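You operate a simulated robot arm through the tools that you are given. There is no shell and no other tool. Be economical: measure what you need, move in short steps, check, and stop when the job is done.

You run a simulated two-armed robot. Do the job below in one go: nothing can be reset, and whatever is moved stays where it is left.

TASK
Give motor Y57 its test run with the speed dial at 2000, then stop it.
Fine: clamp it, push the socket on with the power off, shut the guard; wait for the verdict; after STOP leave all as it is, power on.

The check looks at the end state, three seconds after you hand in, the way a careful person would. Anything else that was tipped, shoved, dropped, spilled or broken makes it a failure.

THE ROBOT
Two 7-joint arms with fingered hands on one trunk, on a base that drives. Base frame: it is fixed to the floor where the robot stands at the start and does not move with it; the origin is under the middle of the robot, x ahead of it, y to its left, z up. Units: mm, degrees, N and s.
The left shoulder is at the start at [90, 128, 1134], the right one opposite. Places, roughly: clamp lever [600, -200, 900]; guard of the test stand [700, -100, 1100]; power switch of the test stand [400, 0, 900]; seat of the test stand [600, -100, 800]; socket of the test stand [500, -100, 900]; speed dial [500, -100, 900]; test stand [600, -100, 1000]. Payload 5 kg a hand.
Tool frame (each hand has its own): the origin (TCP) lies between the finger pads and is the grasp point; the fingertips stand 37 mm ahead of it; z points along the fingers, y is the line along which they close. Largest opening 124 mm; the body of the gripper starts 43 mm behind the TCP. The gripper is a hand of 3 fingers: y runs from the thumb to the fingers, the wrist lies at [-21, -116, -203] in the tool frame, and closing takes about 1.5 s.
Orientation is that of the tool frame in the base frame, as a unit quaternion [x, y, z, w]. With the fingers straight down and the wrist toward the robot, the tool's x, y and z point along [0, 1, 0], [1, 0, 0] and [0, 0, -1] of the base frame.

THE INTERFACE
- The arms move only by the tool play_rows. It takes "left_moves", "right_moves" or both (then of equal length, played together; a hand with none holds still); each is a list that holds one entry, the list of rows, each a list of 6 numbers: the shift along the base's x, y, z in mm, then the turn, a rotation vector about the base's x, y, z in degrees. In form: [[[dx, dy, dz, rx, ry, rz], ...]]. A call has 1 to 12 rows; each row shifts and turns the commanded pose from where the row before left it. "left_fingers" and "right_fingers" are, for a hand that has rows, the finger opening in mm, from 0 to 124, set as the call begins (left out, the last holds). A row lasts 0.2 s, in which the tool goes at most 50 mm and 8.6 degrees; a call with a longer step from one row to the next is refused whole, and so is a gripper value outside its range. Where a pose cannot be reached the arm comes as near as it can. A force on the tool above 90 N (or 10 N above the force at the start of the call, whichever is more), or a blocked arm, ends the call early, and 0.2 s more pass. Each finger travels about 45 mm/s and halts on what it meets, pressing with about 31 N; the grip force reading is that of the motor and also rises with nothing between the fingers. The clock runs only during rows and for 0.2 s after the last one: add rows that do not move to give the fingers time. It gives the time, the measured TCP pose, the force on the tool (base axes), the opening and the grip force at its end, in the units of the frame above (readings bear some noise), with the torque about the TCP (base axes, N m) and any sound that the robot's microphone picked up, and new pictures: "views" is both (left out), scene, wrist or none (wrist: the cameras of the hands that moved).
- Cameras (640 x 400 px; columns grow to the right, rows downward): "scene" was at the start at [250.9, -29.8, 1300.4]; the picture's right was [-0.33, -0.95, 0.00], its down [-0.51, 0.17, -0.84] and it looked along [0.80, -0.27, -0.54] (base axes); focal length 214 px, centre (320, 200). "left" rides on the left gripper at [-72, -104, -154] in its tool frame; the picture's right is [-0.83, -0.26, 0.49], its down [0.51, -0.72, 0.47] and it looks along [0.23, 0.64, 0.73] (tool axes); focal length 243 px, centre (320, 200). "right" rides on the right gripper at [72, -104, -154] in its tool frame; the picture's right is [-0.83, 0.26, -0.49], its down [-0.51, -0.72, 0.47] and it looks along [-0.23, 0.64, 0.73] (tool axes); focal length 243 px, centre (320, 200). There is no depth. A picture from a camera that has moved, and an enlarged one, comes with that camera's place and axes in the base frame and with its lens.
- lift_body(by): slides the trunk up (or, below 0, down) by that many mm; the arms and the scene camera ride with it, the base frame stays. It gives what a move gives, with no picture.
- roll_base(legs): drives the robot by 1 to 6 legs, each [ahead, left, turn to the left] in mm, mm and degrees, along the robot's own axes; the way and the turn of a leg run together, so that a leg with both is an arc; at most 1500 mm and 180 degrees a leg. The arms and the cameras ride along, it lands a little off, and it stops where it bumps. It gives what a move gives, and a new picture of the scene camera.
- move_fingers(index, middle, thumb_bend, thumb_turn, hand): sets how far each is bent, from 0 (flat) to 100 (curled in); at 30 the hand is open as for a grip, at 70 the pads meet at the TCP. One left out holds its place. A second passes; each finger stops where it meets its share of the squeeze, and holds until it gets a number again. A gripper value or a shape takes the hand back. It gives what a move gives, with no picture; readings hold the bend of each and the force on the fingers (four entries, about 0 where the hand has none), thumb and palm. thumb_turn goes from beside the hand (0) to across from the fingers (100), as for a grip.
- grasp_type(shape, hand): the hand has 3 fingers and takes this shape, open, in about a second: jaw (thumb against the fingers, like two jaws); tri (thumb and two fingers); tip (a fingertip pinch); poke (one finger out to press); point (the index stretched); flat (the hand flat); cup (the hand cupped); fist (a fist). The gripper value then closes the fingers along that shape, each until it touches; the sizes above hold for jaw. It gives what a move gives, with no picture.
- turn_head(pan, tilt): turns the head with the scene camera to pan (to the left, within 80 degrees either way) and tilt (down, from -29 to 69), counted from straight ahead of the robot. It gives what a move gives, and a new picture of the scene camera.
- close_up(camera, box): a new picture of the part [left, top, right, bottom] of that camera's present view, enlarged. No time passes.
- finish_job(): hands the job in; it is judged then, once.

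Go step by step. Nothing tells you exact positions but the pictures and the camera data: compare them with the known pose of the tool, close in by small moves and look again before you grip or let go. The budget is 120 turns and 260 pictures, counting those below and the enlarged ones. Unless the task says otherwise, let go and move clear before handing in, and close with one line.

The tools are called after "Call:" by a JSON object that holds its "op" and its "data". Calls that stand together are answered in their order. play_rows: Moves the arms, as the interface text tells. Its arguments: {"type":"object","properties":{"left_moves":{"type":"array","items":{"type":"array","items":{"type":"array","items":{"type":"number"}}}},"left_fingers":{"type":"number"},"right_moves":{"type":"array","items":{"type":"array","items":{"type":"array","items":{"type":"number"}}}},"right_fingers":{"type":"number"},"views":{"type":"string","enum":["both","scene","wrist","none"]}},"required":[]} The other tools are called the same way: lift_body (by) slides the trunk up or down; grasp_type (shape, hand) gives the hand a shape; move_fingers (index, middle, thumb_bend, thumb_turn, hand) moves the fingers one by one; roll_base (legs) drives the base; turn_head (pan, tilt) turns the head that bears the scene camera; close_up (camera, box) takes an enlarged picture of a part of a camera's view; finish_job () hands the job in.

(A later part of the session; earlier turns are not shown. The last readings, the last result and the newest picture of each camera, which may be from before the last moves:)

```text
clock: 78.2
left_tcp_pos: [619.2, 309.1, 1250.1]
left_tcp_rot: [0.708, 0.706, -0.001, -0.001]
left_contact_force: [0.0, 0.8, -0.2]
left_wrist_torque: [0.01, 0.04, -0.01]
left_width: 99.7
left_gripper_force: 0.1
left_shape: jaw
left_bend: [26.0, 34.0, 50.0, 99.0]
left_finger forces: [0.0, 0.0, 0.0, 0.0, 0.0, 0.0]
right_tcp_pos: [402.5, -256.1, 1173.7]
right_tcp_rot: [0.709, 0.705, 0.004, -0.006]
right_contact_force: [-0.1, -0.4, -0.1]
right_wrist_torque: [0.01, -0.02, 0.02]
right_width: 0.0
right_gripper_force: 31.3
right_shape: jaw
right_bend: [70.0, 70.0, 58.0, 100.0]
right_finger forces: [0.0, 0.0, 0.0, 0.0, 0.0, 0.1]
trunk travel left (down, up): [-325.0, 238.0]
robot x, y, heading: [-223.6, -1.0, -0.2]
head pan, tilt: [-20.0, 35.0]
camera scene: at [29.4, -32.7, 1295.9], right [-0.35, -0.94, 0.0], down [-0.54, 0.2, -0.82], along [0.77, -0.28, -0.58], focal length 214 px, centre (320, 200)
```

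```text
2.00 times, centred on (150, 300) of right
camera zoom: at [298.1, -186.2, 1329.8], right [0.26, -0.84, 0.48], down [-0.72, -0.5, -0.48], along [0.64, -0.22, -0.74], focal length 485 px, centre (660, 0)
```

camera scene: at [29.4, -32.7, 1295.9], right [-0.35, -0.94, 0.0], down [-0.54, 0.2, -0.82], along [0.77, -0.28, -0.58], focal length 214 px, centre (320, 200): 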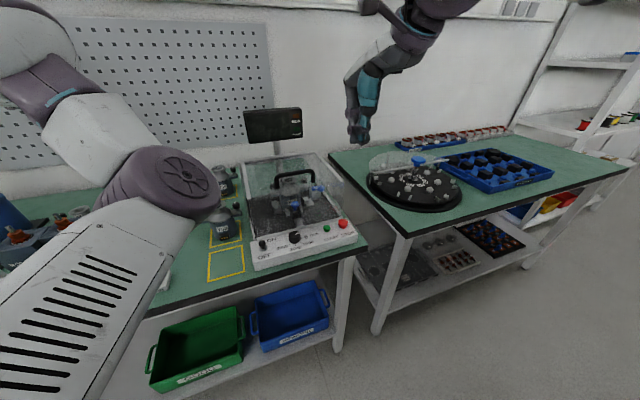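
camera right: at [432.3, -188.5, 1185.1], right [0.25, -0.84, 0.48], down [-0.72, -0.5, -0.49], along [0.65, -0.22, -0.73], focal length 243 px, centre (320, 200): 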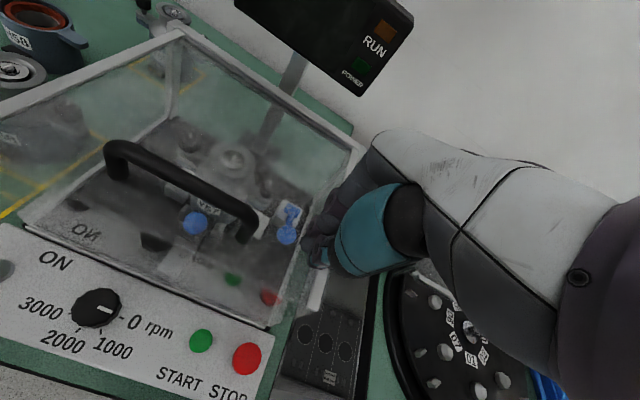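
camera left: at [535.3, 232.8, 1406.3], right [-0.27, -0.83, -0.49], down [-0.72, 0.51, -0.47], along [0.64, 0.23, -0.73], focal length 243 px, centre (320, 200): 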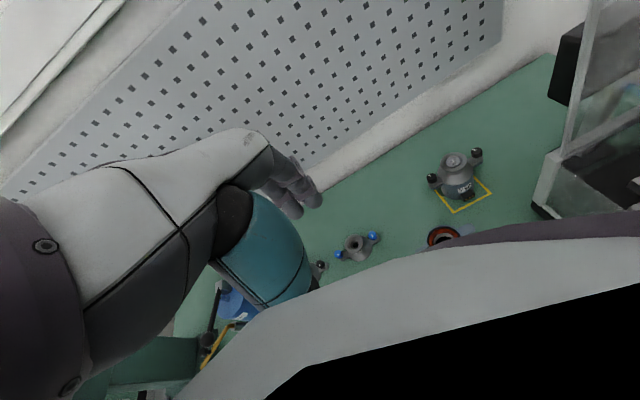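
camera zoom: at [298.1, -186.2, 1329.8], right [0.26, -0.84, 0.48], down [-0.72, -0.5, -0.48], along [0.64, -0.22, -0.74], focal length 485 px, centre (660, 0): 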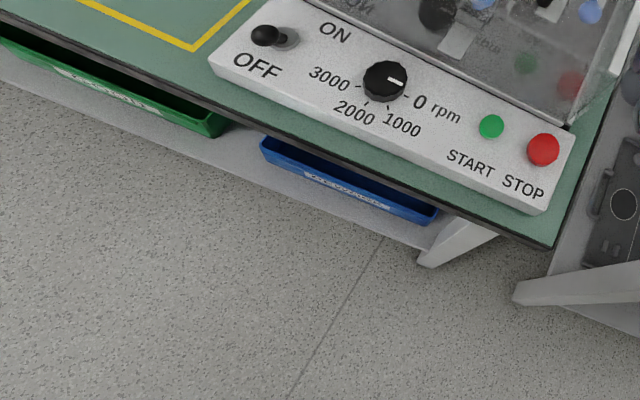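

Panel coordinates: switch base [453, -27, 862] with knob leaning to OFF at [438, -27, 896]; dial [453, -114]; START [457, -211]; STOP [455, -262]. I shift the robot 170 mm left so all of it is on the right hand's side.

Call:
{"op": "roll_base", "data": {"legs": [[0, 170, 0]]}}

Call:
{"op": "turn_head", "data": {"pan": -28, "tilt": 38}}

Call:
{"op": "close_up", "data": {"camera": "scene", "box": [270, 170, 390, 270]}}

```text
clock: 80.3
left_tcp_pos: [615.6, 480.8, 1252.9]
left_tcp_rot: [0.708, 0.707, 0.0, 0.0]
left_contact_force: [0.4, 0.2, 0.1]
left_wrist_torque: [0.02, -0.02, -0.03]
left_width: 99.8
left_gripper_force: 0.1
left_shape: jaw
left_bend: [26.0, 34.0, 50.0, 99.0]
left_finger forces: [0.0, 0.0, 0.1, 0.0, 0.0, 0.1]
right_tcp_pos: [401.4, -84.3, 1174.1]
right_tcp_rot: [0.707, 0.707, 0.005, -0.006]
right_contact_force: [0.4, -1.4, -0.1]
right_wrist_torque: [0.0, 0.02, 0.04]
right_width: 0.0
right_gripper_force: 30.9
right_shape: jaw
right_bend: [70.0, 70.0, 58.0, 100.0]
right_finger forces: [0.0, 0.0, 0.0, 0.0, 0.1, 0.0]
trunk travel left (down, up): [-325.0, 238.0]
robot x, y, heading: [-221.8, 168.5, 0.0]
head pan, tilt: [-20.0, 35.0]
camera scene: at [27.7, 138.0, 1296.5], right [-0.34, -0.94, 0.0], down [-0.54, 0.2, -0.82], along [0.77, -0.28, -0.57], focal length 214 px, centre (320, 200)
```

scene: 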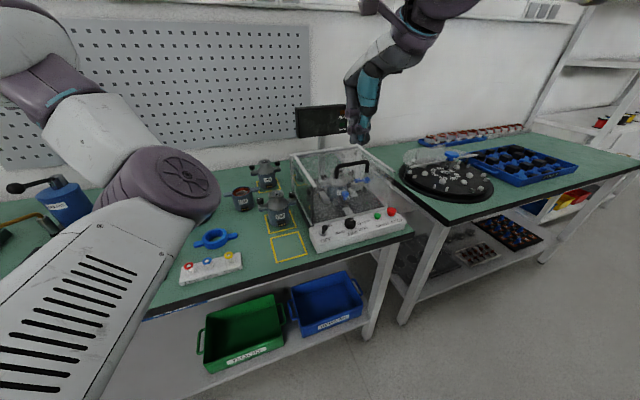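

```text
clock: 81.0
left_tcp_pos: [617.2, 482.1, 1251.6]
left_tcp_rot: [0.708, 0.706, 0.001, 0.0]
left_contact_force: [0.6, 0.2, 0.6]
left_wrist_torque: [-0.01, 0.0, -0.03]
left_width: 99.4
left_gripper_force: 0.1
left_shape: jaw
left_bend: [26.0, 34.0, 50.0, 99.0]
left_finger forces: [0.0, 0.0, 0.0, 0.0, 0.1, 0.0]
right_tcp_pos: [401.4, -84.0, 1175.1]
right_tcp_rot: [0.707, 0.707, 0.005, -0.006]
right_contact_force: [-0.1, 0.2, 0.1]
right_wrist_torque: [-0.01, -0.01, 0.02]
right_width: 0.2
right_gripper_force: 30.7
right_shape: jaw
right_bend: [70.0, 70.0, 58.0, 100.0]
right_finger forces: [0.0, 0.0, 0.0, 0.1, 0.1, 0.0]
trunk travel left (down, up): [-325.0, 238.0]
robot x, y, heading: [-223.9, 169.7, -0.2]
head pan, tilt: [-28.0, 38.0]
camera scene: at [21.2, 128.5, 1292.0], right [-0.47, -0.88, 0.0], down [-0.54, 0.29, -0.79], along [0.7, -0.37, -0.62], focal length 214 px, centre (320, 200)
```

scene: 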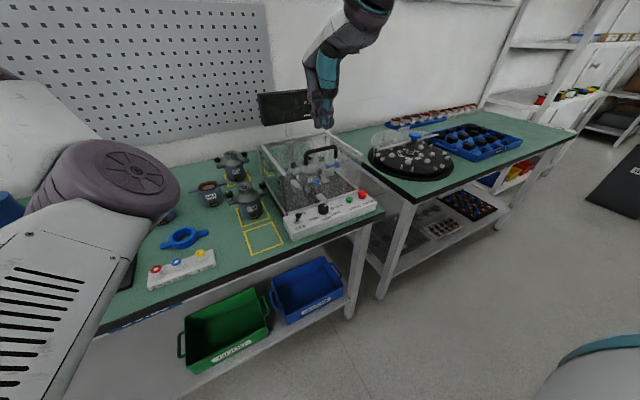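

```text
4.00 times, centred on (330, 220) of scene
camera zoom: at [21.2, 128.5, 1292.0], right [-0.47, -0.88, 0.0], down [-0.54, 0.29, -0.79], along [0.7, -0.37, -0.62], focal length 858 px, centre (280, 120)
```

zoom: 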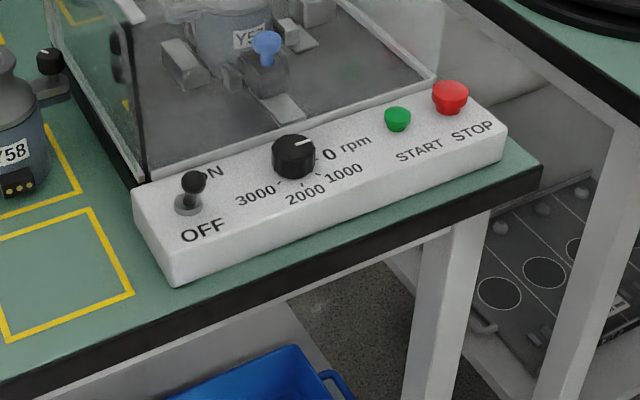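

I bring the stub behind the switch knob (robot side), tips at about knob height.

Call:
{"op": "play_rows", "data": {"right_moves": [[[-1, 28, 0, 0, 0, 0], [0, 29, 0, 0, 0, 0], [0, 0, -41, 0, 0, 0], [0, 0, -41, 0, 0, 0], [0, 0, -41, 0, 0, 0], [0, 0, -41, 0, 0, 0], [0, 0, -40, 0, 0, 0], [0, 0, -40, 0, 0, 0], [0, 0, 0, 0, 0, 0]]], "views": "wrist"}}

Call:
{"op": "close_up", "data": {"camera": "scene", "box": [270, 150, 390, 270]}}

```text
clock: 83.0
left_tcp_pos: [615.0, 482.1, 1252.4]
left_tcp_rot: [0.708, 0.706, 0.0, 0.001]
left_contact_force: [-0.5, 0.7, 0.7]
left_wrist_torque: [0.0, -0.02, 0.01]
left_width: 99.8
left_gripper_force: 0.1
left_shape: jaw
left_bend: [26.0, 34.0, 50.0, 99.0]
left_finger forces: [0.0, 0.1, 0.1, 0.0, 0.0, 0.1]
right_tcp_pos: [400.7, -24.7, 930.3]
right_tcp_rot: [0.707, 0.707, 0.006, -0.006]
right_contact_force: [-0.2, 0.8, 0.9]
right_wrist_torque: [-0.01, -0.02, -0.04]
right_width: 0.1
right_gripper_force: 31.0
right_shape: jaw
right_bend: [70.0, 70.0, 58.0, 100.0]
right_finger forces: [0.0, 0.0, 0.0, 0.0, 0.1, 0.0]
trunk travel left (down, up): [-325.0, 238.0]
robot x, y, heading: [-221.7, 174.7, -0.2]
head pan, tilt: [-28.0, 38.0]
camera right: at [296.5, 44.4, 1086.7], right [0.26, -0.84, 0.48], down [-0.72, -0.5, -0.48], along [0.64, -0.22, -0.74], focal length 243 px, centre (320, 200)
```

right: 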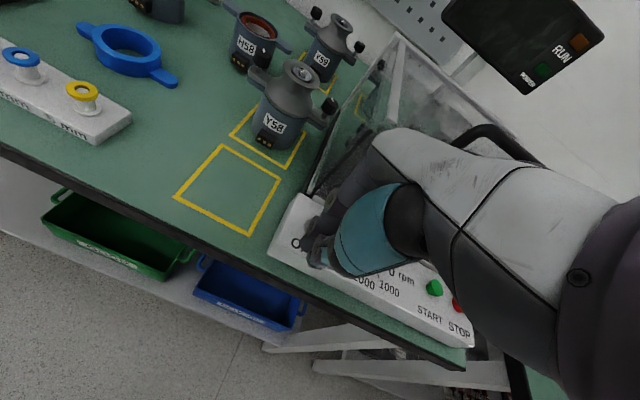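

```text
3.33 times, centred on (330, 210) of scene
camera zoom: at [20.2, 128.4, 1292.2], right [-0.47, -0.88, 0.0], down [-0.54, 0.29, -0.79], along [0.7, -0.37, -0.62], focal length 715 px, centre (287, 167)
```

zoom: 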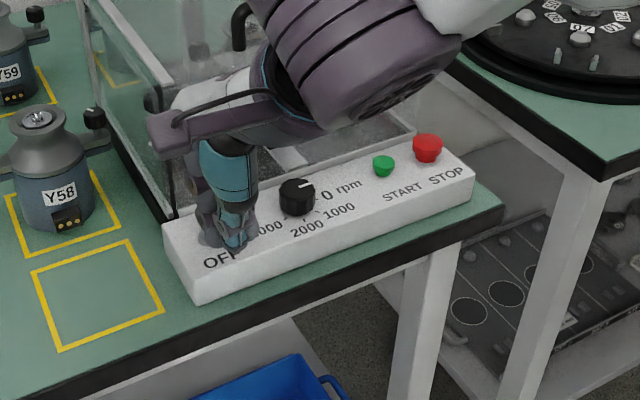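

The stub is behind the switch. I pitch it 15° forward to keep the knuckles away from the guard, then push the toggle ahead to ON.

Call:
{"op": "play_rows", "data": {"right_moves": [[[-4, 0, 0, 0, -7.5, 0], [-4, 0, 0, 0, -7.5, 0], [6, 0, 0, 0, 0, 0], [6, 0, 0, 0, 0, 0], [5, 0, 0, 0, 0, 0], [5, 0, 0, 0, 0, 0], [5, 0, 0, 0, 0, 0], [5, 0, 0, 0, 0, 0], [0, 0, 0, 0, 0, 0]]], "views": "wrist"}}

Call:
{"op": "close_up", "data": {"camera": "scene", "box": [270, 150, 390, 270]}}

```text
clock: 85.0
left_tcp_pos: [615.5, 482.0, 1253.0]
left_tcp_rot: [0.708, 0.706, -0.001, 0.0]
left_contact_force: [0.4, 0.5, 0.1]
left_wrist_torque: [0.01, -0.02, -0.01]
left_width: 99.6
left_gripper_force: 0.0
left_shape: jaw
left_bend: [26.0, 34.0, 50.0, 99.0]
left_finger forces: [0.0, 0.0, 0.1, 0.0, 0.0, 0.0]
right_tcp_pos: [425.7, -28.6, 930.4]
right_tcp_rot: [0.701, 0.702, 0.095, 0.086]
right_contact_force: [0.6, 0.1, -0.5]
right_wrist_torque: [-0.01, -0.01, 0.04]
right_width: 0.2
right_gripper_force: 30.3
right_shape: jaw
right_bend: [70.0, 70.0, 58.0, 100.0]
right_finger forces: [0.1, 0.1, 0.0, 0.1, 0.1, 0.0]
trunk travel left (down, up): [-325.0, 238.0]
robot x, y, heading: [-220.1, 172.7, -0.1]
head pan, tilt: [-28.0, 38.0]
camera right: at [284.0, 42.4, 1054.8], right [0.13, -0.84, 0.53], down [-0.57, -0.5, -0.65], along [0.81, -0.22, -0.55], focal length 243 px, centre (320, 200)
```

right: 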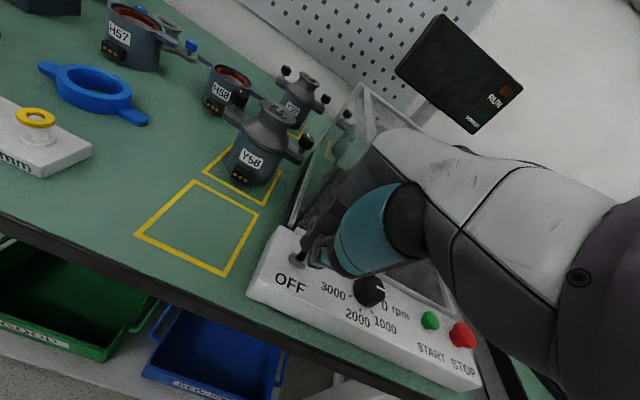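

```text
3.33 times, centred on (330, 210) of scene
camera zoom: at [20.8, 128.2, 1292.0], right [-0.47, -0.88, 0.0], down [-0.54, 0.29, -0.79], along [0.69, -0.37, -0.62], focal length 715 px, centre (287, 167)
```

zoom: 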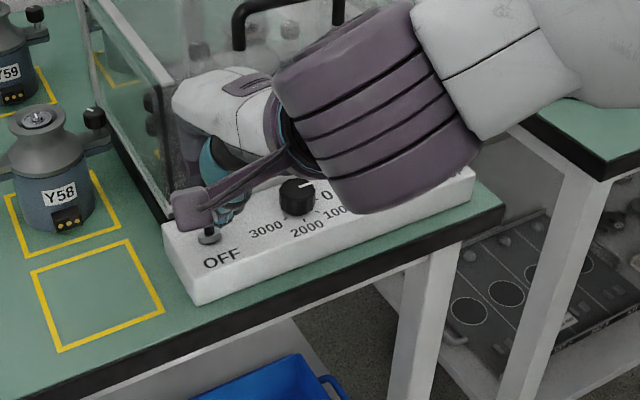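

The toggle is being pushed; I continue 15 mm more.

Call:
{"op": "play_rows", "data": {"right_moves": [[[4, 0, 0, 0, 0, 0], [4, 0, 0, 0, 0, 0], [4, 0, 0, 0, 0, 0], [3, 0, 0, 0, 0, 0], [0, 0, 0, 0, 0, 0]]], "views": "wrist"}}

Call:
{"op": "close_up", "data": {"camera": "right", "box": [240, 0, 560, 340]}}

```text
clock: 86.2
left_tcp_pos: [616.6, 480.5, 1252.3]
left_tcp_rot: [0.708, 0.706, 0.0, 0.001]
left_contact_force: [0.2, -0.4, -0.1]
left_wrist_torque: [0.0, -0.05, 0.01]
left_width: 99.6
left_gripper_force: 0.0
left_shape: jaw
left_bend: [26.0, 34.0, 50.0, 99.0]
left_finger forces: [0.0, 0.0, 0.0, 0.0, 0.1, 0.0]
right_tcp_pos: [439.8, -27.5, 930.8]
right_tcp_rot: [0.701, 0.701, 0.097, 0.086]
right_contact_force: [-0.2, -0.7, 0.6]
right_wrist_torque: [0.0, -0.01, -0.01]
right_width: 0.0
right_gripper_force: 30.9
right_shape: jaw
right_bend: [70.0, 70.0, 58.0, 100.0]
right_finger forces: [0.0, 0.0, 0.0, 0.0, 0.1, 0.0]
trunk travel left (down, up): [-325.0, 238.0]
robot x, y, heading: [-223.8, 172.0, -0.0]
head pan, tilt: [-28.0, 38.0]
camera right: at [298.6, 42.6, 1054.8], right [0.13, -0.84, 0.53], down [-0.57, -0.5, -0.65], along [0.81, -0.22, -0.55], focal length 243 px, centre (320, 200)
```

right: 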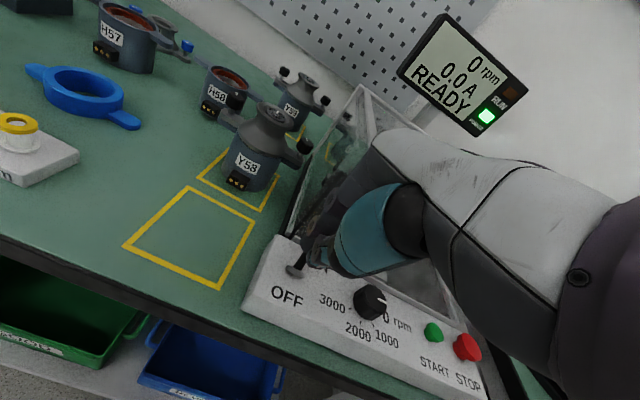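

```text
1.18 times, centred on (400, 170) of right
camera zoom: at [298.6, 42.6, 1054.8], right [0.13, -0.84, 0.53], down [-0.57, -0.5, -0.65], along [0.81, -0.22, -0.55], focal length 285 px, centre (226, 235)
```

zoom: 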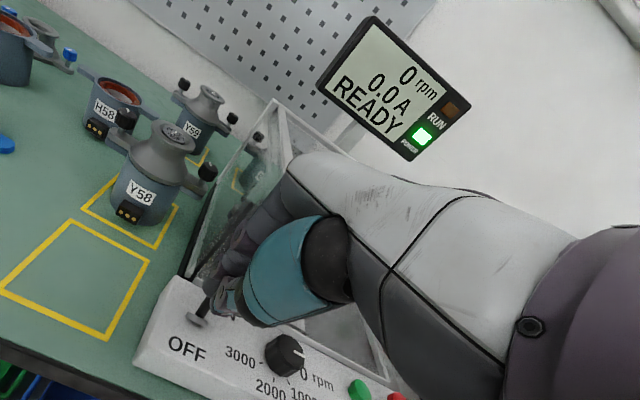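

The display reads READY with power on. I back off the toggle, raise, and study the dial.

Call:
{"op": "play_rows", "data": {"right_moves": [[[-10, 0, 0, 0, 0, 0], [-10, 0, 10, 0, 0, 0], [-10, 0, 40, 0, 7.5, 0], [0, -20, 40, 0, 7.5, 0], [0, -20, 30, 0, 0, 0], [0, -20, 0, 0, 0, 0], [0, -20, 0, 0, 0, 0], [0, 0, 0, 0, 0, 0]]], "right_fingers": 80, "views": "wrist"}}

Call:
{"op": "close_up", "data": {"camera": "scene", "box": [295, 190, 345, 230]}}

Call:
{"op": "close_up", "data": {"camera": "right", "box": [200, 220, 440, 400]}}

```text
clock: 88.0
left_tcp_pos: [616.0, 482.9, 1252.0]
left_tcp_rot: [0.708, 0.707, 0.0, 0.0]
left_contact_force: [0.2, 1.5, 0.0]
left_wrist_torque: [0.0, -0.01, -0.01]
left_width: 99.9
left_gripper_force: 0.2
left_shape: jaw
left_bend: [26.0, 34.0, 50.0, 99.0]
left_finger forces: [0.0, 0.0, 0.0, 0.1, 0.0, 0.0]
right_tcp_pos: [408.4, -107.8, 1051.2]
right_tcp_rot: [0.707, 0.707, 0.004, -0.006]
right_contact_force: [0.6, 0.5, 0.2]
right_wrist_torque: [-0.03, -0.02, -0.03]
right_width: 80.1
right_gripper_force: 0.2
right_shape: jaw
right_bend: [28.0, 39.0, 62.0, 100.0]
right_finger forces: [0.1, 0.1, 0.0, 0.0, 0.1, 0.0]
trunk travel left (down, up): [-325.0, 238.0]
robot x, y, heading: [-221.6, 170.2, -0.3]
head pan, tilt: [-28.0, 38.0]
camera right: at [304.2, -38.3, 1207.3], right [0.26, -0.84, 0.48], down [-0.72, -0.5, -0.48], along [0.64, -0.22, -0.74], focal length 243 px, centre (320, 200)
```

right: 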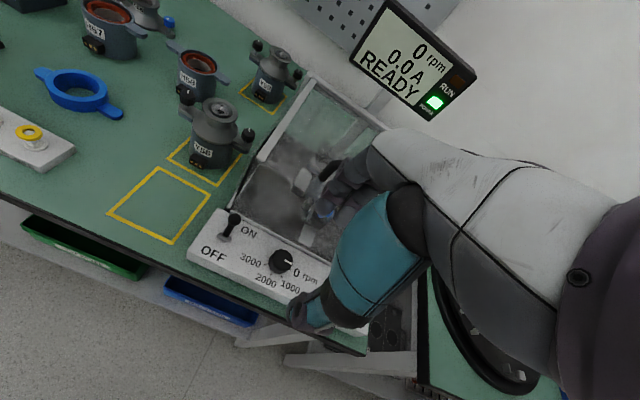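

```text
10.00 times, centred on (320, 210) of scene
camera zoom: at [21.3, 128.7, 1291.9], right [-0.47, -0.88, 0.0], down [-0.54, 0.29, -0.79], along [0.69, -0.37, -0.62], focal length 2145 px, centre (320, 100)
```

zoom: 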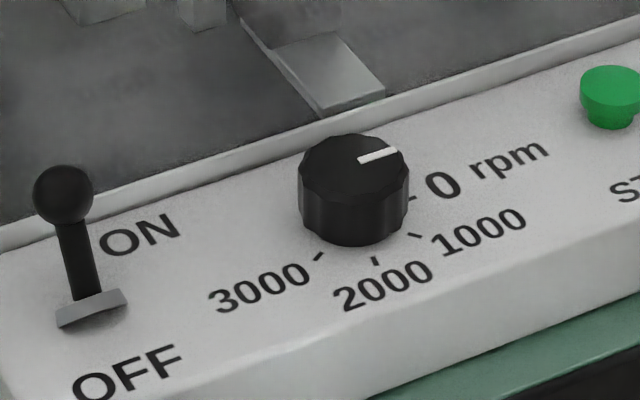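

```text
2.22 times, centred on (320, 310) of right
camera zoom: at [304.2, -38.3, 1207.3], right [0.26, -0.84, 0.48], down [-0.72, -0.5, -0.48], along [0.64, -0.22, -0.74], focal length 539 px, centre (320, -44)
```

zoom: 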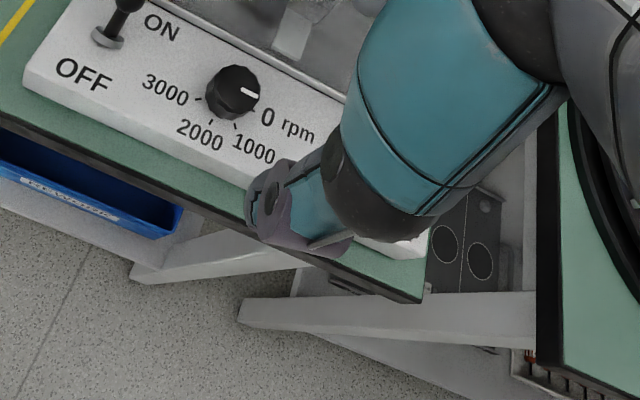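

The dial pointer is on 0, and 2000 lies 90° clockwise. I'll grip the dial with the hand yawed +55° and twist −90°. First I go above it, turning.

Call:
{"op": "play_rows", "data": {"right_moves": [[[5.5, -0.6, -4, 0, 0, 6.9], [5.5, -0.6, -4, 0, 0, 6.9], [5.5, -0.6, -4, 0, 0, 6.9], [5.5, -0.6, -4, 0, 0, 6.9], [5.5, -0.6, -4, 0, 0, 6.9], [5.5, -0.6, -4, 0, 0, 6.9], [5.5, -0.6, -4, 0, 0, 6.9], [5.5, -0.6, -4, 0, 0, 6.9], [0, 0, 0, 0, 0, 0]]], "right_fingers": 70, "views": "wrist"}}

Call:
{"op": "close_up", "data": {"camera": "scene", "box": [270, 130, 390, 250]}}

Call:
{"op": "close_up", "data": {"camera": "right", "box": [180, 160, 420, 360]}}

```text
clock: 90.0
left_tcp_pos: [614.0, 481.5, 1253.3]
left_tcp_rot: [0.708, 0.706, 0.001, -0.001]
left_contact_force: [0.1, 0.3, -0.4]
left_wrist_torque: [-0.01, -0.03, 0.0]
left_width: 99.7
left_gripper_force: 0.1
left_shape: jaw
left_bend: [26.0, 34.0, 50.0, 99.0]
left_finger forces: [0.1, 0.0, 0.1, 0.0, 0.1, 0.0]
right_tcp_pos: [452.9, -110.3, 1019.6]
right_tcp_rot: [0.299, 0.954, 0.002, -0.007]
right_contact_force: [-7.5, -2.2, 9.1]
right_wrist_torque: [0.19, -0.2, 0.1]
right_width: 68.0
right_gripper_force: 0.1
right_shape: jaw
right_bend: [73.0, 45.0, 66.0, 100.0]
right_finger forces: [0.0, 11.5, 0.0, 0.1, 0.0, 0.1]
trunk travel left (down, up): [-325.0, 238.0]
robot x, y, heading: [-218.0, 172.5, -0.2]
head pan, tilt: [-28.0, 38.0]
camera right: at [334.8, -157.2, 1175.8], right [0.84, -0.26, 0.48], down [0.0, -0.88, -0.48], along [0.55, 0.4, -0.73], focal length 243 px, centre (320, 200)
```

right: 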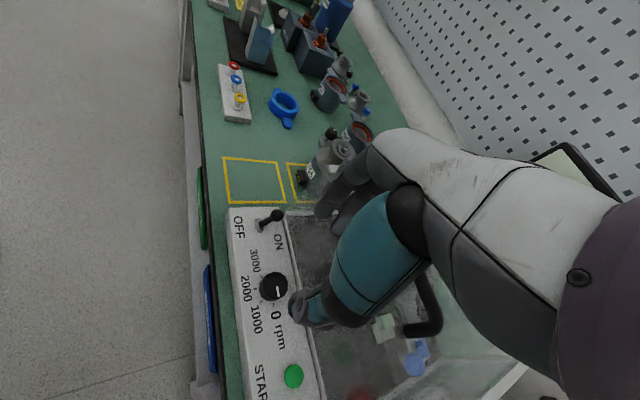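

```text
3.33 times, centred on (330, 190) of scene
camera zoom: at [19.2, 128.3, 1292.4], right [-0.47, -0.88, 0.0], down [-0.54, 0.29, -0.79], along [0.7, -0.37, -0.61], focal length 715 px, centre (287, 233)
```

zoom: 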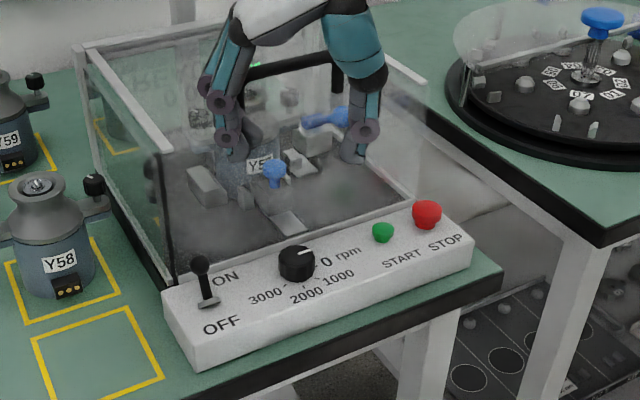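

```text
2.00 times, centred on (300, 260) of right
camera zoom: at [334.8, -157.2, 1175.8], right [0.84, -0.26, 0.48], down [0.0, -0.88, -0.48], along [0.55, 0.4, -0.73], focal length 485 px, centre (360, 80)
```

zoom: 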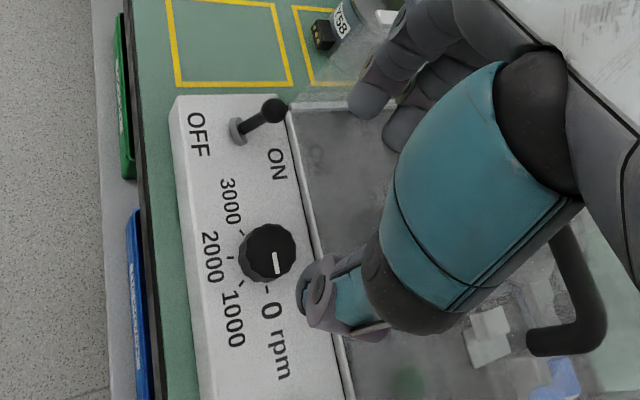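

A finger is brushing the guard's top edge: the guard front is only ~12 mm behind the dial. I'll instead pinch across y (hand yawed ~90°, leaning toward me) and turn in several short twists. I lift and reorient.

Call:
{"op": "play_rows", "data": {"right_moves": [[[-8, 0, 25, 0, 0, 0], [-6, 0, 25, 0, 0, 7], [0, -2, 10, 0, 0, 7], [0, -2, 0, 0, 0, 7], [0, -2, 0, 0, 0, 7], [0, 0, 0, 0, 0, 7], [0, 0, 0, 0, -7.4, 0], [0, 0, 0, 0, -7.4, 0], [0, 0, 0, 0, -7.4, 0], [0, 0, 0, 0, 0, 7.5], [0, 0, 0, 0, 0, 7.5], [0, 0, 0, 0, 0, 0]]], "right_fingers": 60, "views": "wrist"}}

Call:
{"op": "close_up", "data": {"camera": "scene", "box": [270, 110, 390, 250]}}

Call:
{"op": "close_up", "data": {"camera": "right", "box": [180, 160, 420, 360]}}

```text
clock: 92.6
left_tcp_pos: [614.5, 482.2, 1252.9]
left_tcp_rot: [0.707, 0.707, 0.0, 0.0]
left_contact_force: [-0.9, 0.5, 0.4]
left_wrist_torque: [-0.01, 0.0, 0.02]
left_width: 99.7
left_gripper_force: 0.1
left_shape: jaw
left_bend: [26.0, 34.0, 50.0, 99.0]
left_finger forces: [0.0, 0.0, 0.1, 0.0, 0.1, 0.1]
right_tcp_pos: [438.8, -117.7, 1078.7]
right_tcp_rot: [-0.131, 0.974, 0.023, 0.184]
right_contact_force: [0.2, 0.1, -0.1]
right_wrist_torque: [-0.02, -0.03, -0.01]
right_width: 60.3
right_gripper_force: 0.1
right_shape: jaw
right_bend: [74.0, 46.0, 70.0, 100.0]
right_finger forces: [0.1, 0.1, 0.0, 0.0, 0.0, 0.0]
trunk travel left (down, up): [-325.0, 238.0]
robot x, y, heading: [-223.8, 173.5, -0.0]
head pan, tilt: [-28.0, 38.0]
camera right: at [346.2, -250.6, 1197.5], right [0.5, 0.41, 0.76], down [0.81, -0.53, -0.25], along [0.3, 0.74, -0.6], focal length 243 px, centre (320, 200)
```

right: 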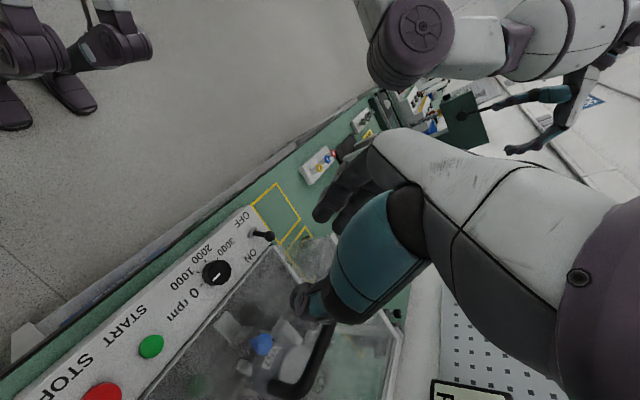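

```text
2.86 times, centred on (330, 180) of scene
camera zoom: at [20.5, 128.0, 1292.1], right [-0.47, -0.88, 0.0], down [-0.54, 0.29, -0.79], along [0.7, -0.37, -0.62], focal length 613 px, centre (291, 257)
```

zoom: 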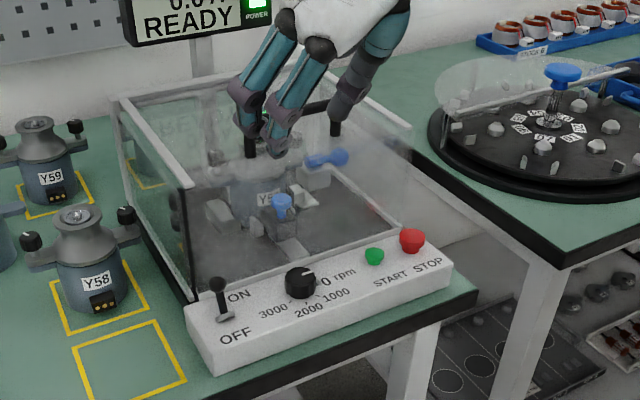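

```text
2.00 times, centred on (300, 260) of right
camera zoom: at [346.2, -250.6, 1197.5], right [0.5, 0.41, 0.76], down [0.81, -0.53, -0.25], along [0.3, 0.74, -0.6], focal length 485 px, centre (360, 80)
```

zoom: 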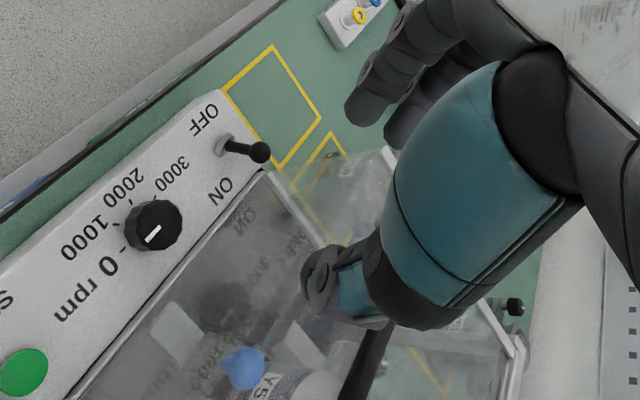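

Aligned over the dial, fingers along y. I descend to put the fingertips around the dial.

Call:
{"op": "play_rows", "data": {"right_moves": [[[0, 0, -40, 0, 0, 0], [-2, 0, -40, 0, 0, 0], [0, 0, -40, 0, 0, 0], [0, 0, -25, 0, 0, 0], [0, 0, -15, 0, 0, 0], [0, 0, -10, 0, 0, 0], [0, 0, -5, 0, 0, 0], [0, 0, 0, 0, 0, 0]]], "views": "wrist"}}

Call:
{"op": "close_up", "data": {"camera": "scene", "box": [280, 150, 380, 240]}}

Call:
{"op": "close_up", "data": {"camera": "right", "box": [200, 140, 420, 340]}}

```text
clock: 94.4
left_tcp_pos: [615.2, 481.1, 1252.7]
left_tcp_rot: [0.707, 0.707, -0.001, 0.0]
left_contact_force: [0.6, 0.4, 0.4]
left_wrist_torque: [-0.03, 0.01, 0.0]
left_width: 99.9
left_gripper_force: 0.2
left_shape: jaw
left_bend: [26.0, 34.0, 50.0, 99.0]
left_finger forces: [0.0, 0.0, 0.1, 0.0, 0.0, 0.0]
right_tcp_pos: [437.8, -117.5, 904.8]
right_tcp_rot: [-0.129, 0.974, 0.024, 0.184]
right_contact_force: [-0.2, 0.6, -0.9]
right_wrist_torque: [0.0, -0.04, 0.02]
right_width: 60.4
right_gripper_force: 0.1
right_shape: jaw
right_bend: [74.0, 46.0, 70.0, 100.0]
right_finger forces: [0.0, 0.1, 0.1, 0.1, 0.0, 0.1]
trunk travel left (down, up): [-325.0, 238.0]
robot x, y, heading: [-223.7, 167.0, 0.0]
head pan, tilt: [-28.0, 38.0]
camera right: at [345.0, -250.2, 1022.6], right [0.5, 0.41, 0.76], down [0.81, -0.53, -0.25], along [0.3, 0.74, -0.6], focal length 243 px, centre (320, 200)
```

right: 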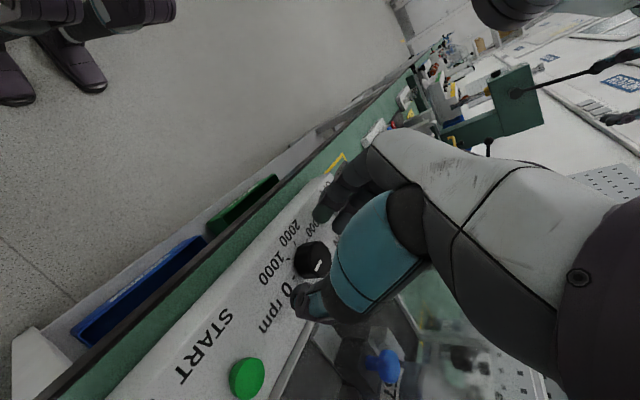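

```text
4.44 times, centred on (330, 195) of scene
camera zoom: at [21.1, 128.2, 1292.0], right [-0.47, -0.88, 0.0], down [-0.54, 0.29, -0.79], along [0.69, -0.37, -0.62], focal length 953 px, centre (276, 222)
```

zoom: 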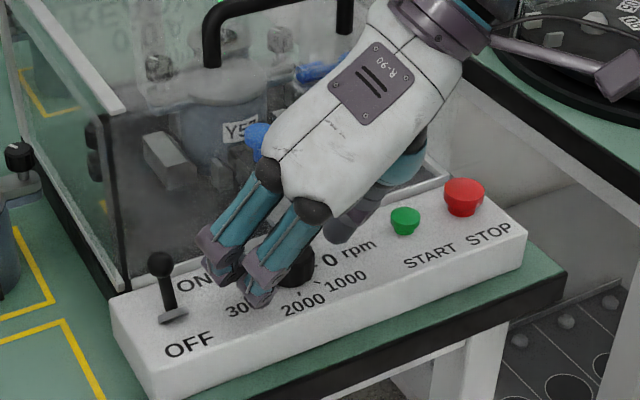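

```text
2.00 times, centred on (310, 240) of right
camera zoom: at [345.0, -250.2, 1022.6], right [0.5, 0.41, 0.76], down [0.81, -0.53, -0.25], along [0.3, 0.74, -0.6], focal length 485 px, centre (340, 120)
```

zoom: 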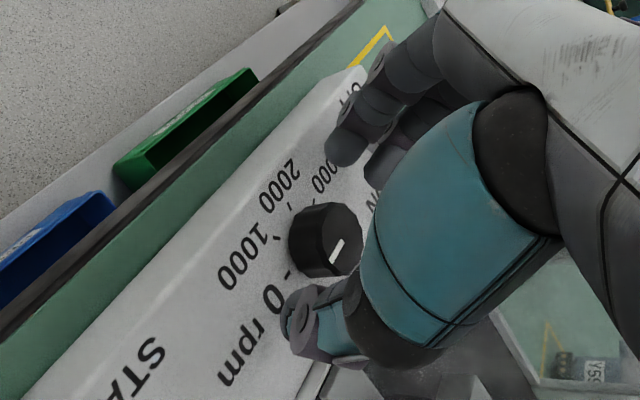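

The dial sits midway between fingers and thumb. I close on it.

Call:
{"op": "play_rows", "data": {"right_moves": [[[0, 0, 0, 0, 0, 0], [0, 0, 0, 0, 0, 0], [0, 0, 0, 0, 0, 0], [0, 0, 0, 0, 0, 0], [0, 0, 0, 0, 0, 0], [0, 0, 0, 0, 0, 0]]], "right_fingers": 10, "views": "none"}}

Call:
{"op": "close_up", "data": {"camera": "right", "box": [200, 140, 420, 340]}}

Call:
{"op": "close_up", "data": {"camera": "scene", "box": [290, 180, 350, 240]}}

```text
clock: 95.8
left_tcp_pos: [615.6, 481.2, 1253.3]
left_tcp_rot: [0.707, 0.707, 0.001, -0.001]
left_contact_force: [0.0, 0.4, 0.5]
left_wrist_torque: [-0.01, -0.01, -0.01]
left_width: 99.9
left_gripper_force: 0.1
left_shape: jaw
left_bend: [26.0, 34.0, 50.0, 99.0]
left_finger forces: [0.1, 0.0, 0.0, 0.0, 0.0, 0.0]
right_tcp_pos: [438.2, -118.7, 904.3]
right_tcp_rot: [-0.13, 0.974, 0.024, 0.184]
right_contact_force: [-0.4, -6.3, 3.7]
right_wrist_torque: [-0.14, -0.09, -0.14]
right_width: 19.4
right_gripper_force: 30.7
right_shape: jaw
right_bend: [72.0, 62.0, 73.0, 100.0]
right_finger forces: [13.4, 10.1, 0.1, 0.1, 28.0, 0.1]
trunk travel left (down, up): [-325.0, 238.0]
robot x, y, heading: [-222.9, 171.6, -0.2]
head pan, tilt: [-28.0, 38.0]
```

```text
2.00 times, centred on (310, 240) of right
camera zoom: at [344.7, -250.8, 1022.8], right [0.5, 0.41, 0.76], down [0.81, -0.53, -0.25], along [0.3, 0.74, -0.6], focal length 485 px, centre (340, 120)
```

zoom: 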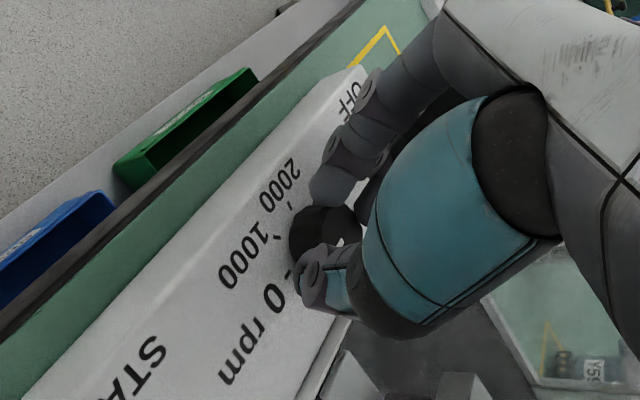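

```text
6.67 times, centred on (320, 210) of scene
camera zoom: at [20.8, 127.6, 1292.0], right [-0.47, -0.88, 0.0], down [-0.54, 0.29, -0.79], along [0.69, -0.37, -0.62], focal length 1430 px, centre (320, 133)
```

zoom: 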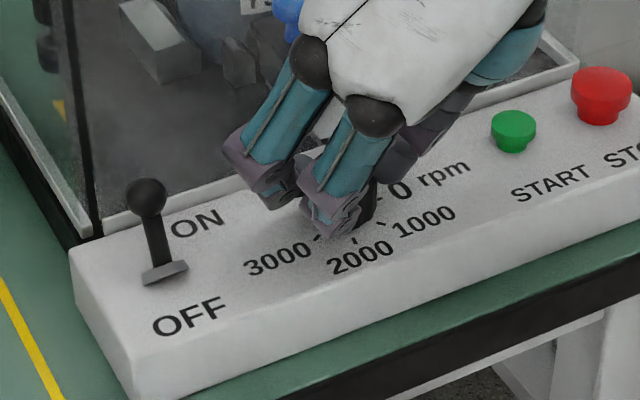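

Firm grip with balanced forces. I twist −36° clockwise about the dial axis.

Call:
{"op": "play_rows", "data": {"right_moves": [[[0, 1.4, 0, 0, 0, -6], [0, 1.4, 0, 0, 0, -6], [0, 1.4, 0, 0, 0, -6], [0, 1.4, 0, 0, 0, -6], [0, 1.4, 0, 0, 0, -6], [0, 1.4, 0, 0, 0, -6], [0, 0, 0, 0, 0, 0]]], "views": "wrist"}}

Call:
{"op": "close_up", "data": {"camera": "right", "box": [200, 140, 420, 340]}}

```text
clock: 97.4
left_tcp_pos: [614.8, 481.1, 1252.6]
left_tcp_rot: [0.708, 0.707, 0.0, 0.0]
left_contact_force: [-0.6, 0.0, 0.3]
left_wrist_torque: [-0.01, 0.01, 0.01]
left_width: 99.7
left_gripper_force: 0.0
left_shape: jaw
left_bend: [26.0, 34.0, 50.0, 99.0]
left_finger forces: [0.0, 0.1, 0.0, 0.0, 0.0, 0.1]
right_tcp_pos: [438.4, -109.2, 904.8]
right_tcp_rot: [0.178, 0.966, -0.034, 0.182]
right_contact_force: [3.1, 5.1, 6.6]
right_wrist_torque: [0.3, -0.36, 0.09]
right_width: 19.4
right_gripper_force: 30.5
right_shape: jaw
right_bend: [72.0, 61.0, 73.0, 100.0]
right_finger forces: [17.3, 17.0, 0.0, 0.0, 22.2, 0.0]
trunk travel left (down, up): [-325.0, 238.0]
robot x, y, heading: [-224.8, 170.2, -0.2]
head pan, tilt: [-28.0, 38.0]
camera right: at [284.4, -161.9, 1022.7], right [0.65, 0.03, 0.76], down [0.34, -0.9, -0.25], along [0.68, 0.43, -0.6], focal length 243 px, centre (320, 200)
```

right: 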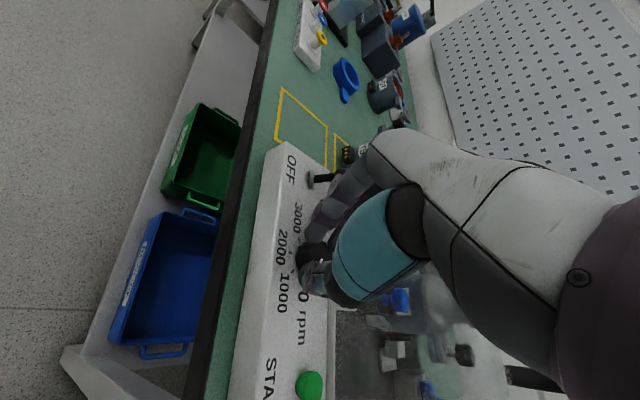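

```text
2.00 times, centred on (310, 240) of right
camera zoom: at [284.4, -161.9, 1022.7], right [0.65, 0.03, 0.76], down [0.34, -0.9, -0.25], along [0.68, 0.43, -0.6], focal length 485 px, centre (340, 120)
```

zoom: 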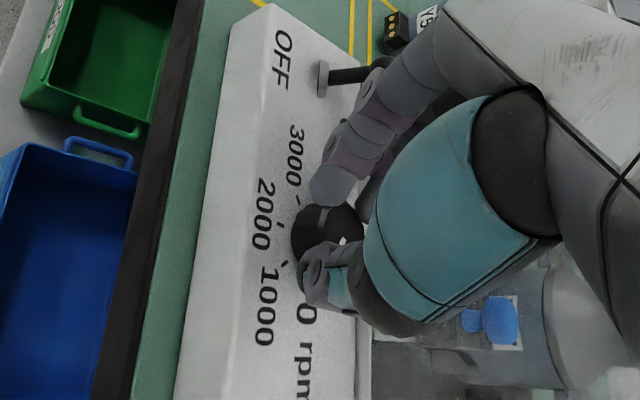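

Twist done with no slip sign. I open, lift a little and check the pointer.

Call:
{"op": "play_rows", "data": {"right_moves": [[[0, 0, 0, 0, 0, 0], [0, 0, 0, 0, 0, 0], [0, 0, 0, 0, 0, 0], [-2, -2, 15, 0, 0, 0], [-2, -2, 25, 0, 0, 0], [0, 0, 0, 0, 0, 0]]], "right_fingers": 60, "views": "none"}}

Call:
{"op": "close_up", "data": {"camera": "right", "box": [200, 140, 420, 340]}}

Call:
{"op": "close_up", "data": {"camera": "scene", "box": [290, 160, 370, 240]}}

```text
clock: 98.8
left_tcp_pos: [616.0, 482.3, 1251.7]
left_tcp_rot: [0.707, 0.707, 0.001, 0.0]
left_contact_force: [0.4, -0.4, -0.9]
left_wrist_torque: [0.03, 0.03, -0.01]
left_width: 99.7
left_gripper_force: 0.0
left_shape: jaw
left_bend: [26.0, 34.0, 50.0, 99.0]
left_finger forces: [0.1, 0.1, 0.1, 0.1, 0.0, 0.1]
right_tcp_pos: [433.4, -113.5, 941.9]
right_tcp_rot: [0.178, 0.966, -0.036, 0.182]
right_contact_force: [0.7, -0.2, 0.0]
right_wrist_torque: [0.0, -0.01, -0.04]
right_width: 59.4
right_gripper_force: 0.0
right_shape: jaw
right_bend: [74.0, 46.0, 70.0, 100.0]
right_finger forces: [0.0, 0.0, 0.0, 0.0, 0.0, 0.0]
trunk travel left (down, up): [-325.0, 238.0]
robot x, y, heading: [-221.5, 169.0, -0.0]
head pan, tilt: [-28.0, 38.0]
```

```text
2.00 times, centred on (310, 240) of right
camera zoom: at [280.5, -166.5, 1061.8], right [0.65, 0.03, 0.76], down [0.34, -0.9, -0.25], along [0.68, 0.43, -0.6], focal length 485 px, centre (340, 120)
```

zoom: 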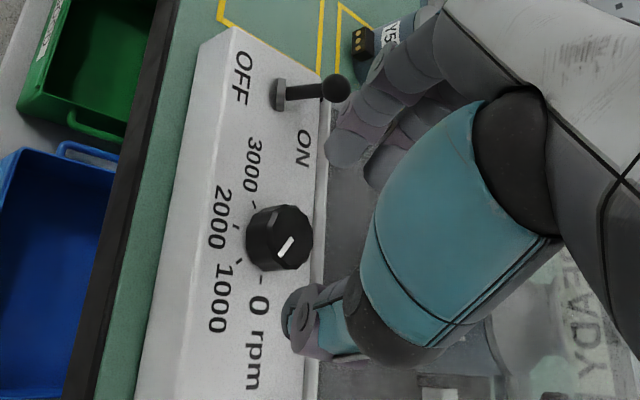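

```text
5.00 times, centred on (330, 200) of scene
camera zoom: at [21.7, 128.2, 1291.8], right [-0.47, -0.88, 0.0], down [-0.54, 0.29, -0.79], along [0.69, -0.37, -0.62], focal length 1072 px, centre (270, 200)
```

zoom: 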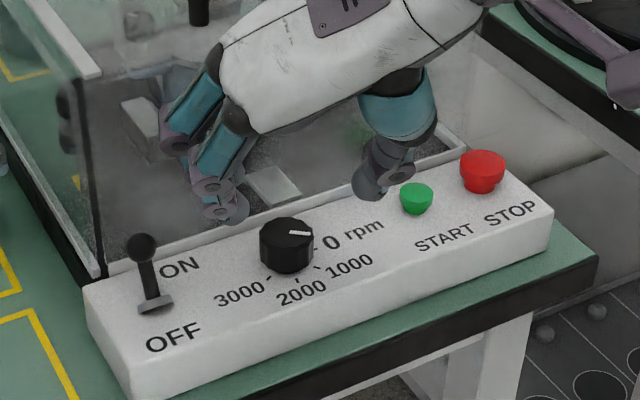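

The pointer has turned ~25–30°. I rewind the hand +36°, regrip and repeat.

Call:
{"op": "play_rows", "data": {"right_moves": [[[1, -1, 0, 0, 0, 7.2], [1, -1, 0, 0, 0, 7.2], [1, -1, 0, 0, 0, 7.2], [1, -1, 0, 0, 0, 7.2], [0, 0, 0, 0, 0, 7.2], [0, 0, -15, 0, 0, 0], [0, 0, -12, 0, 0, 0], [0, 0, -10, 0, 0, 0], [0, 0, 0, 0, 0, 0]]], "views": "none"}}

Call:
{"op": "play_rows", "data": {"right_moves": [[[0, 0, 0, 0, 0, 0], [0, 0, 0, 0, 0, 0], [0, 0, 0, 0, 0, 0], [0, 0, 0, 0, 0, 0], [0, 0, 0, 0, 0, 0], [0, 0, 0, 0, 0, 0]]], "right_fingers": 10, "views": "none"}}

Call:
{"op": "close_up", "data": {"camera": "right", "box": [200, 140, 420, 340]}}

```text
clock: 100.8
left_tcp_pos: [616.3, 481.6, 1252.5]
left_tcp_rot: [0.707, 0.707, 0.0, 0.001]
left_contact_force: [-0.8, 0.2, -0.6]
left_wrist_torque: [0.01, 0.03, -0.01]
left_width: 99.7
left_gripper_force: 0.1
left_shape: jaw
left_bend: [26.0, 34.0, 50.0, 99.0]
left_finger forces: [0.0, 0.1, 0.1, 0.0, 0.0, 0.0]
right_tcp_pos: [438.4, -118.0, 907.2]
right_tcp_rot: [-0.131, 0.974, 0.022, 0.184]
right_contact_force: [0.0, 0.6, 0.0]
right_wrist_torque: [-0.01, 0.05, 0.01]
right_width: 59.6
right_gripper_force: 0.1
right_shape: jaw
right_bend: [74.0, 46.0, 70.0, 100.0]
right_finger forces: [0.0, 0.0, 0.0, 0.0, 0.0, 0.1]
trunk travel left (down, up): [-325.0, 238.0]
robot x, y, heading: [-220.5, 168.7, -0.2]
head pan, tilt: [-28.0, 38.0]
```

```text
clock: 102.2
left_tcp_pos: [616.6, 481.0, 1253.7]
left_tcp_rot: [0.708, 0.707, 0.001, 0.0]
left_contact_force: [0.4, 0.1, -0.6]
left_wrist_torque: [-0.03, -0.02, -0.01]
left_width: 99.8
left_gripper_force: 0.0
left_shape: jaw
left_bend: [26.0, 34.0, 50.0, 99.0]
left_finger forces: [0.1, 0.0, 0.0, 0.0, 0.0, 0.1]
right_tcp_pos: [438.4, -119.4, 908.3]
right_tcp_rot: [-0.13, 0.974, 0.023, 0.184]
right_contact_force: [-1.8, -4.5, 4.0]
right_wrist_torque: [-0.2, 0.0, -0.07]
right_width: 17.2
right_gripper_force: 30.8
right_shape: jaw
right_bend: [72.0, 63.0, 74.0, 100.0]
right_finger forces: [13.8, 9.4, 0.0, 0.1, 24.5, 0.0]
trunk travel left (down, up): [-325.0, 238.0]
robot x, y, heading: [-223.3, 169.3, -0.2]
head pan, tilt: [-28.0, 38.0]
```

```text
2.00 times, centred on (310, 240) of right
camera zoom: at [344.0, -252.1, 1025.9], right [0.5, 0.41, 0.76], down [0.81, -0.53, -0.25], along [0.3, 0.74, -0.6], focal length 485 px, centre (340, 120)
```

zoom: 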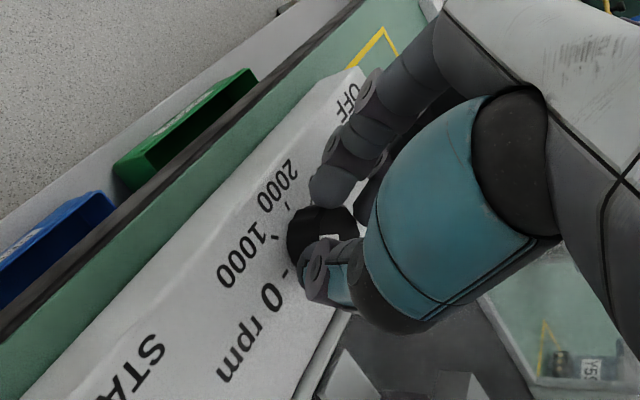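

Call:
{"op": "play_rows", "data": {"right_moves": [[[0, 1.4, 0, 0, 0, -6], [0, 1.4, 0, 0, 0, -6], [0, 1.4, 0, 0, 0, -6], [0, 1.4, 0, 0, 0, -6], [0, 1.4, 0, 0, 0, -6], [0, 1.4, 0, 0, 0, -6], [0, 0, 0, 0, 0, 0]]], "views": "none"}}

Call:
{"op": "play_rows", "data": {"right_moves": [[[0, 0, 0, 0, 0, 0], [0, 0, 0, 0, 0, 0], [0, 0, 0, 0, 0, 0], [-2, -2, 15, 0, 0, 0], [-2, -2, 25, 0, 0, 0], [0, 0, 0, 0, 0, 0]]], "right_fingers": 60, "views": "none"}}

Call:
{"op": "close_up", "data": {"camera": "right", "box": [200, 140, 420, 340]}}

Call:
{"op": "close_up", "data": {"camera": "scene", "box": [305, 195, 345, 230]}}

```text
clock: 103.8
left_tcp_pos: [614.9, 482.7, 1254.2]
left_tcp_rot: [0.707, 0.707, 0.0, 0.0]
left_contact_force: [0.6, -0.3, 0.2]
left_wrist_torque: [0.02, -0.01, -0.03]
left_width: 99.8
left_gripper_force: 0.0
left_shape: jaw
left_bend: [26.0, 34.0, 50.0, 99.0]
left_finger forces: [0.1, 0.0, 0.1, 0.0, 0.0, 0.1]
right_tcp_pos: [435.5, -108.1, 907.9]
right_tcp_rot: [0.178, 0.966, -0.034, 0.184]
right_contact_force: [-4.5, 7.5, 7.9]
right_wrist_torque: [0.2, 0.04, 0.09]
right_width: 15.1
right_gripper_force: 31.2
right_shape: jaw
right_bend: [72.0, 63.0, 76.0, 100.0]
right_finger forces: [16.3, 11.6, 0.1, 0.0, 28.6, 0.0]
trunk travel left (down, up): [-325.0, 238.0]
robot x, y, heading: [-220.9, 171.0, -0.1]
head pan, tilt: [-28.0, 38.0]
```

```text
clock: 105.2
left_tcp_pos: [616.5, 480.9, 1252.0]
left_tcp_rot: [0.708, 0.706, 0.0, 0.0]
left_contact_force: [-0.2, 0.2, -0.3]
left_wrist_torque: [-0.01, 0.01, -0.01]
left_width: 99.4
left_gripper_force: 0.1
left_shape: jaw
left_bend: [26.0, 34.0, 50.0, 99.0]
left_finger forces: [0.0, 0.0, 0.0, 0.0, 0.0, 0.1]
right_tcp_pos: [433.0, -112.8, 946.2]
right_tcp_rot: [0.178, 0.967, -0.035, 0.181]
right_contact_force: [0.4, -0.3, -0.5]
right_wrist_torque: [0.01, -0.01, -0.01]
right_width: 59.7
right_gripper_force: 0.2
right_shape: jaw
right_bend: [74.0, 46.0, 70.0, 100.0]
right_finger forces: [0.0, 0.0, 0.0, 0.0, 0.1, 0.1]
trunk travel left (down, up): [-325.0, 238.0]
robot x, y, heading: [-220.6, 168.3, -0.0]
head pan, tilt: [-28.0, 38.0]
```

```text
2.00 times, centred on (310, 240) of right
camera zoom: at [280.2, -166.6, 1064.6], right [0.65, 0.03, 0.76], down [0.34, -0.9, -0.25], along [0.68, 0.43, -0.6], focal length 485 px, centre (340, 120)
```

zoom: 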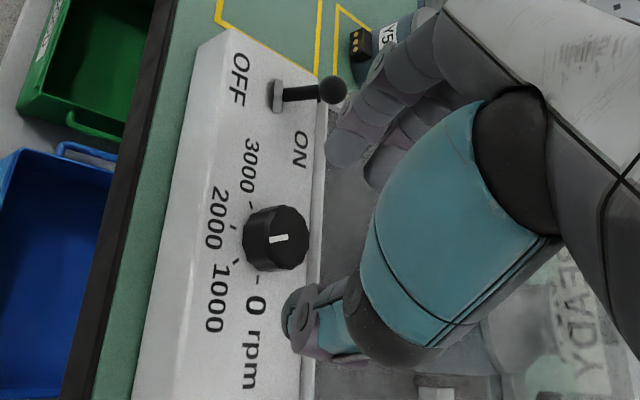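

```text
11.43 times, centred on (325, 212) of scene
camera zoom: at [21.6, 128.2, 1291.9], right [-0.47, -0.88, 0.0], down [-0.54, 0.29, -0.79], along [0.69, -0.37, -0.62], focal length 2451 px, centre (263, 57)
```

zoom: 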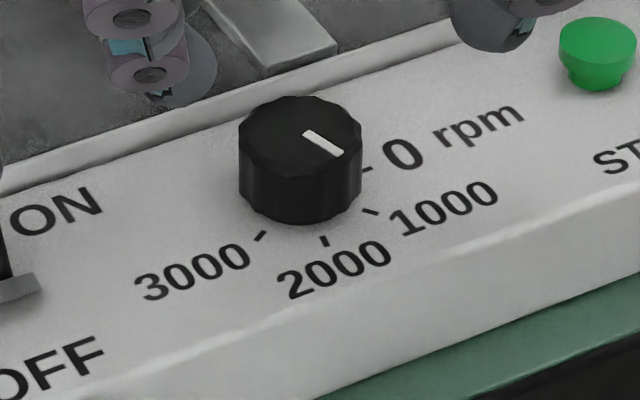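

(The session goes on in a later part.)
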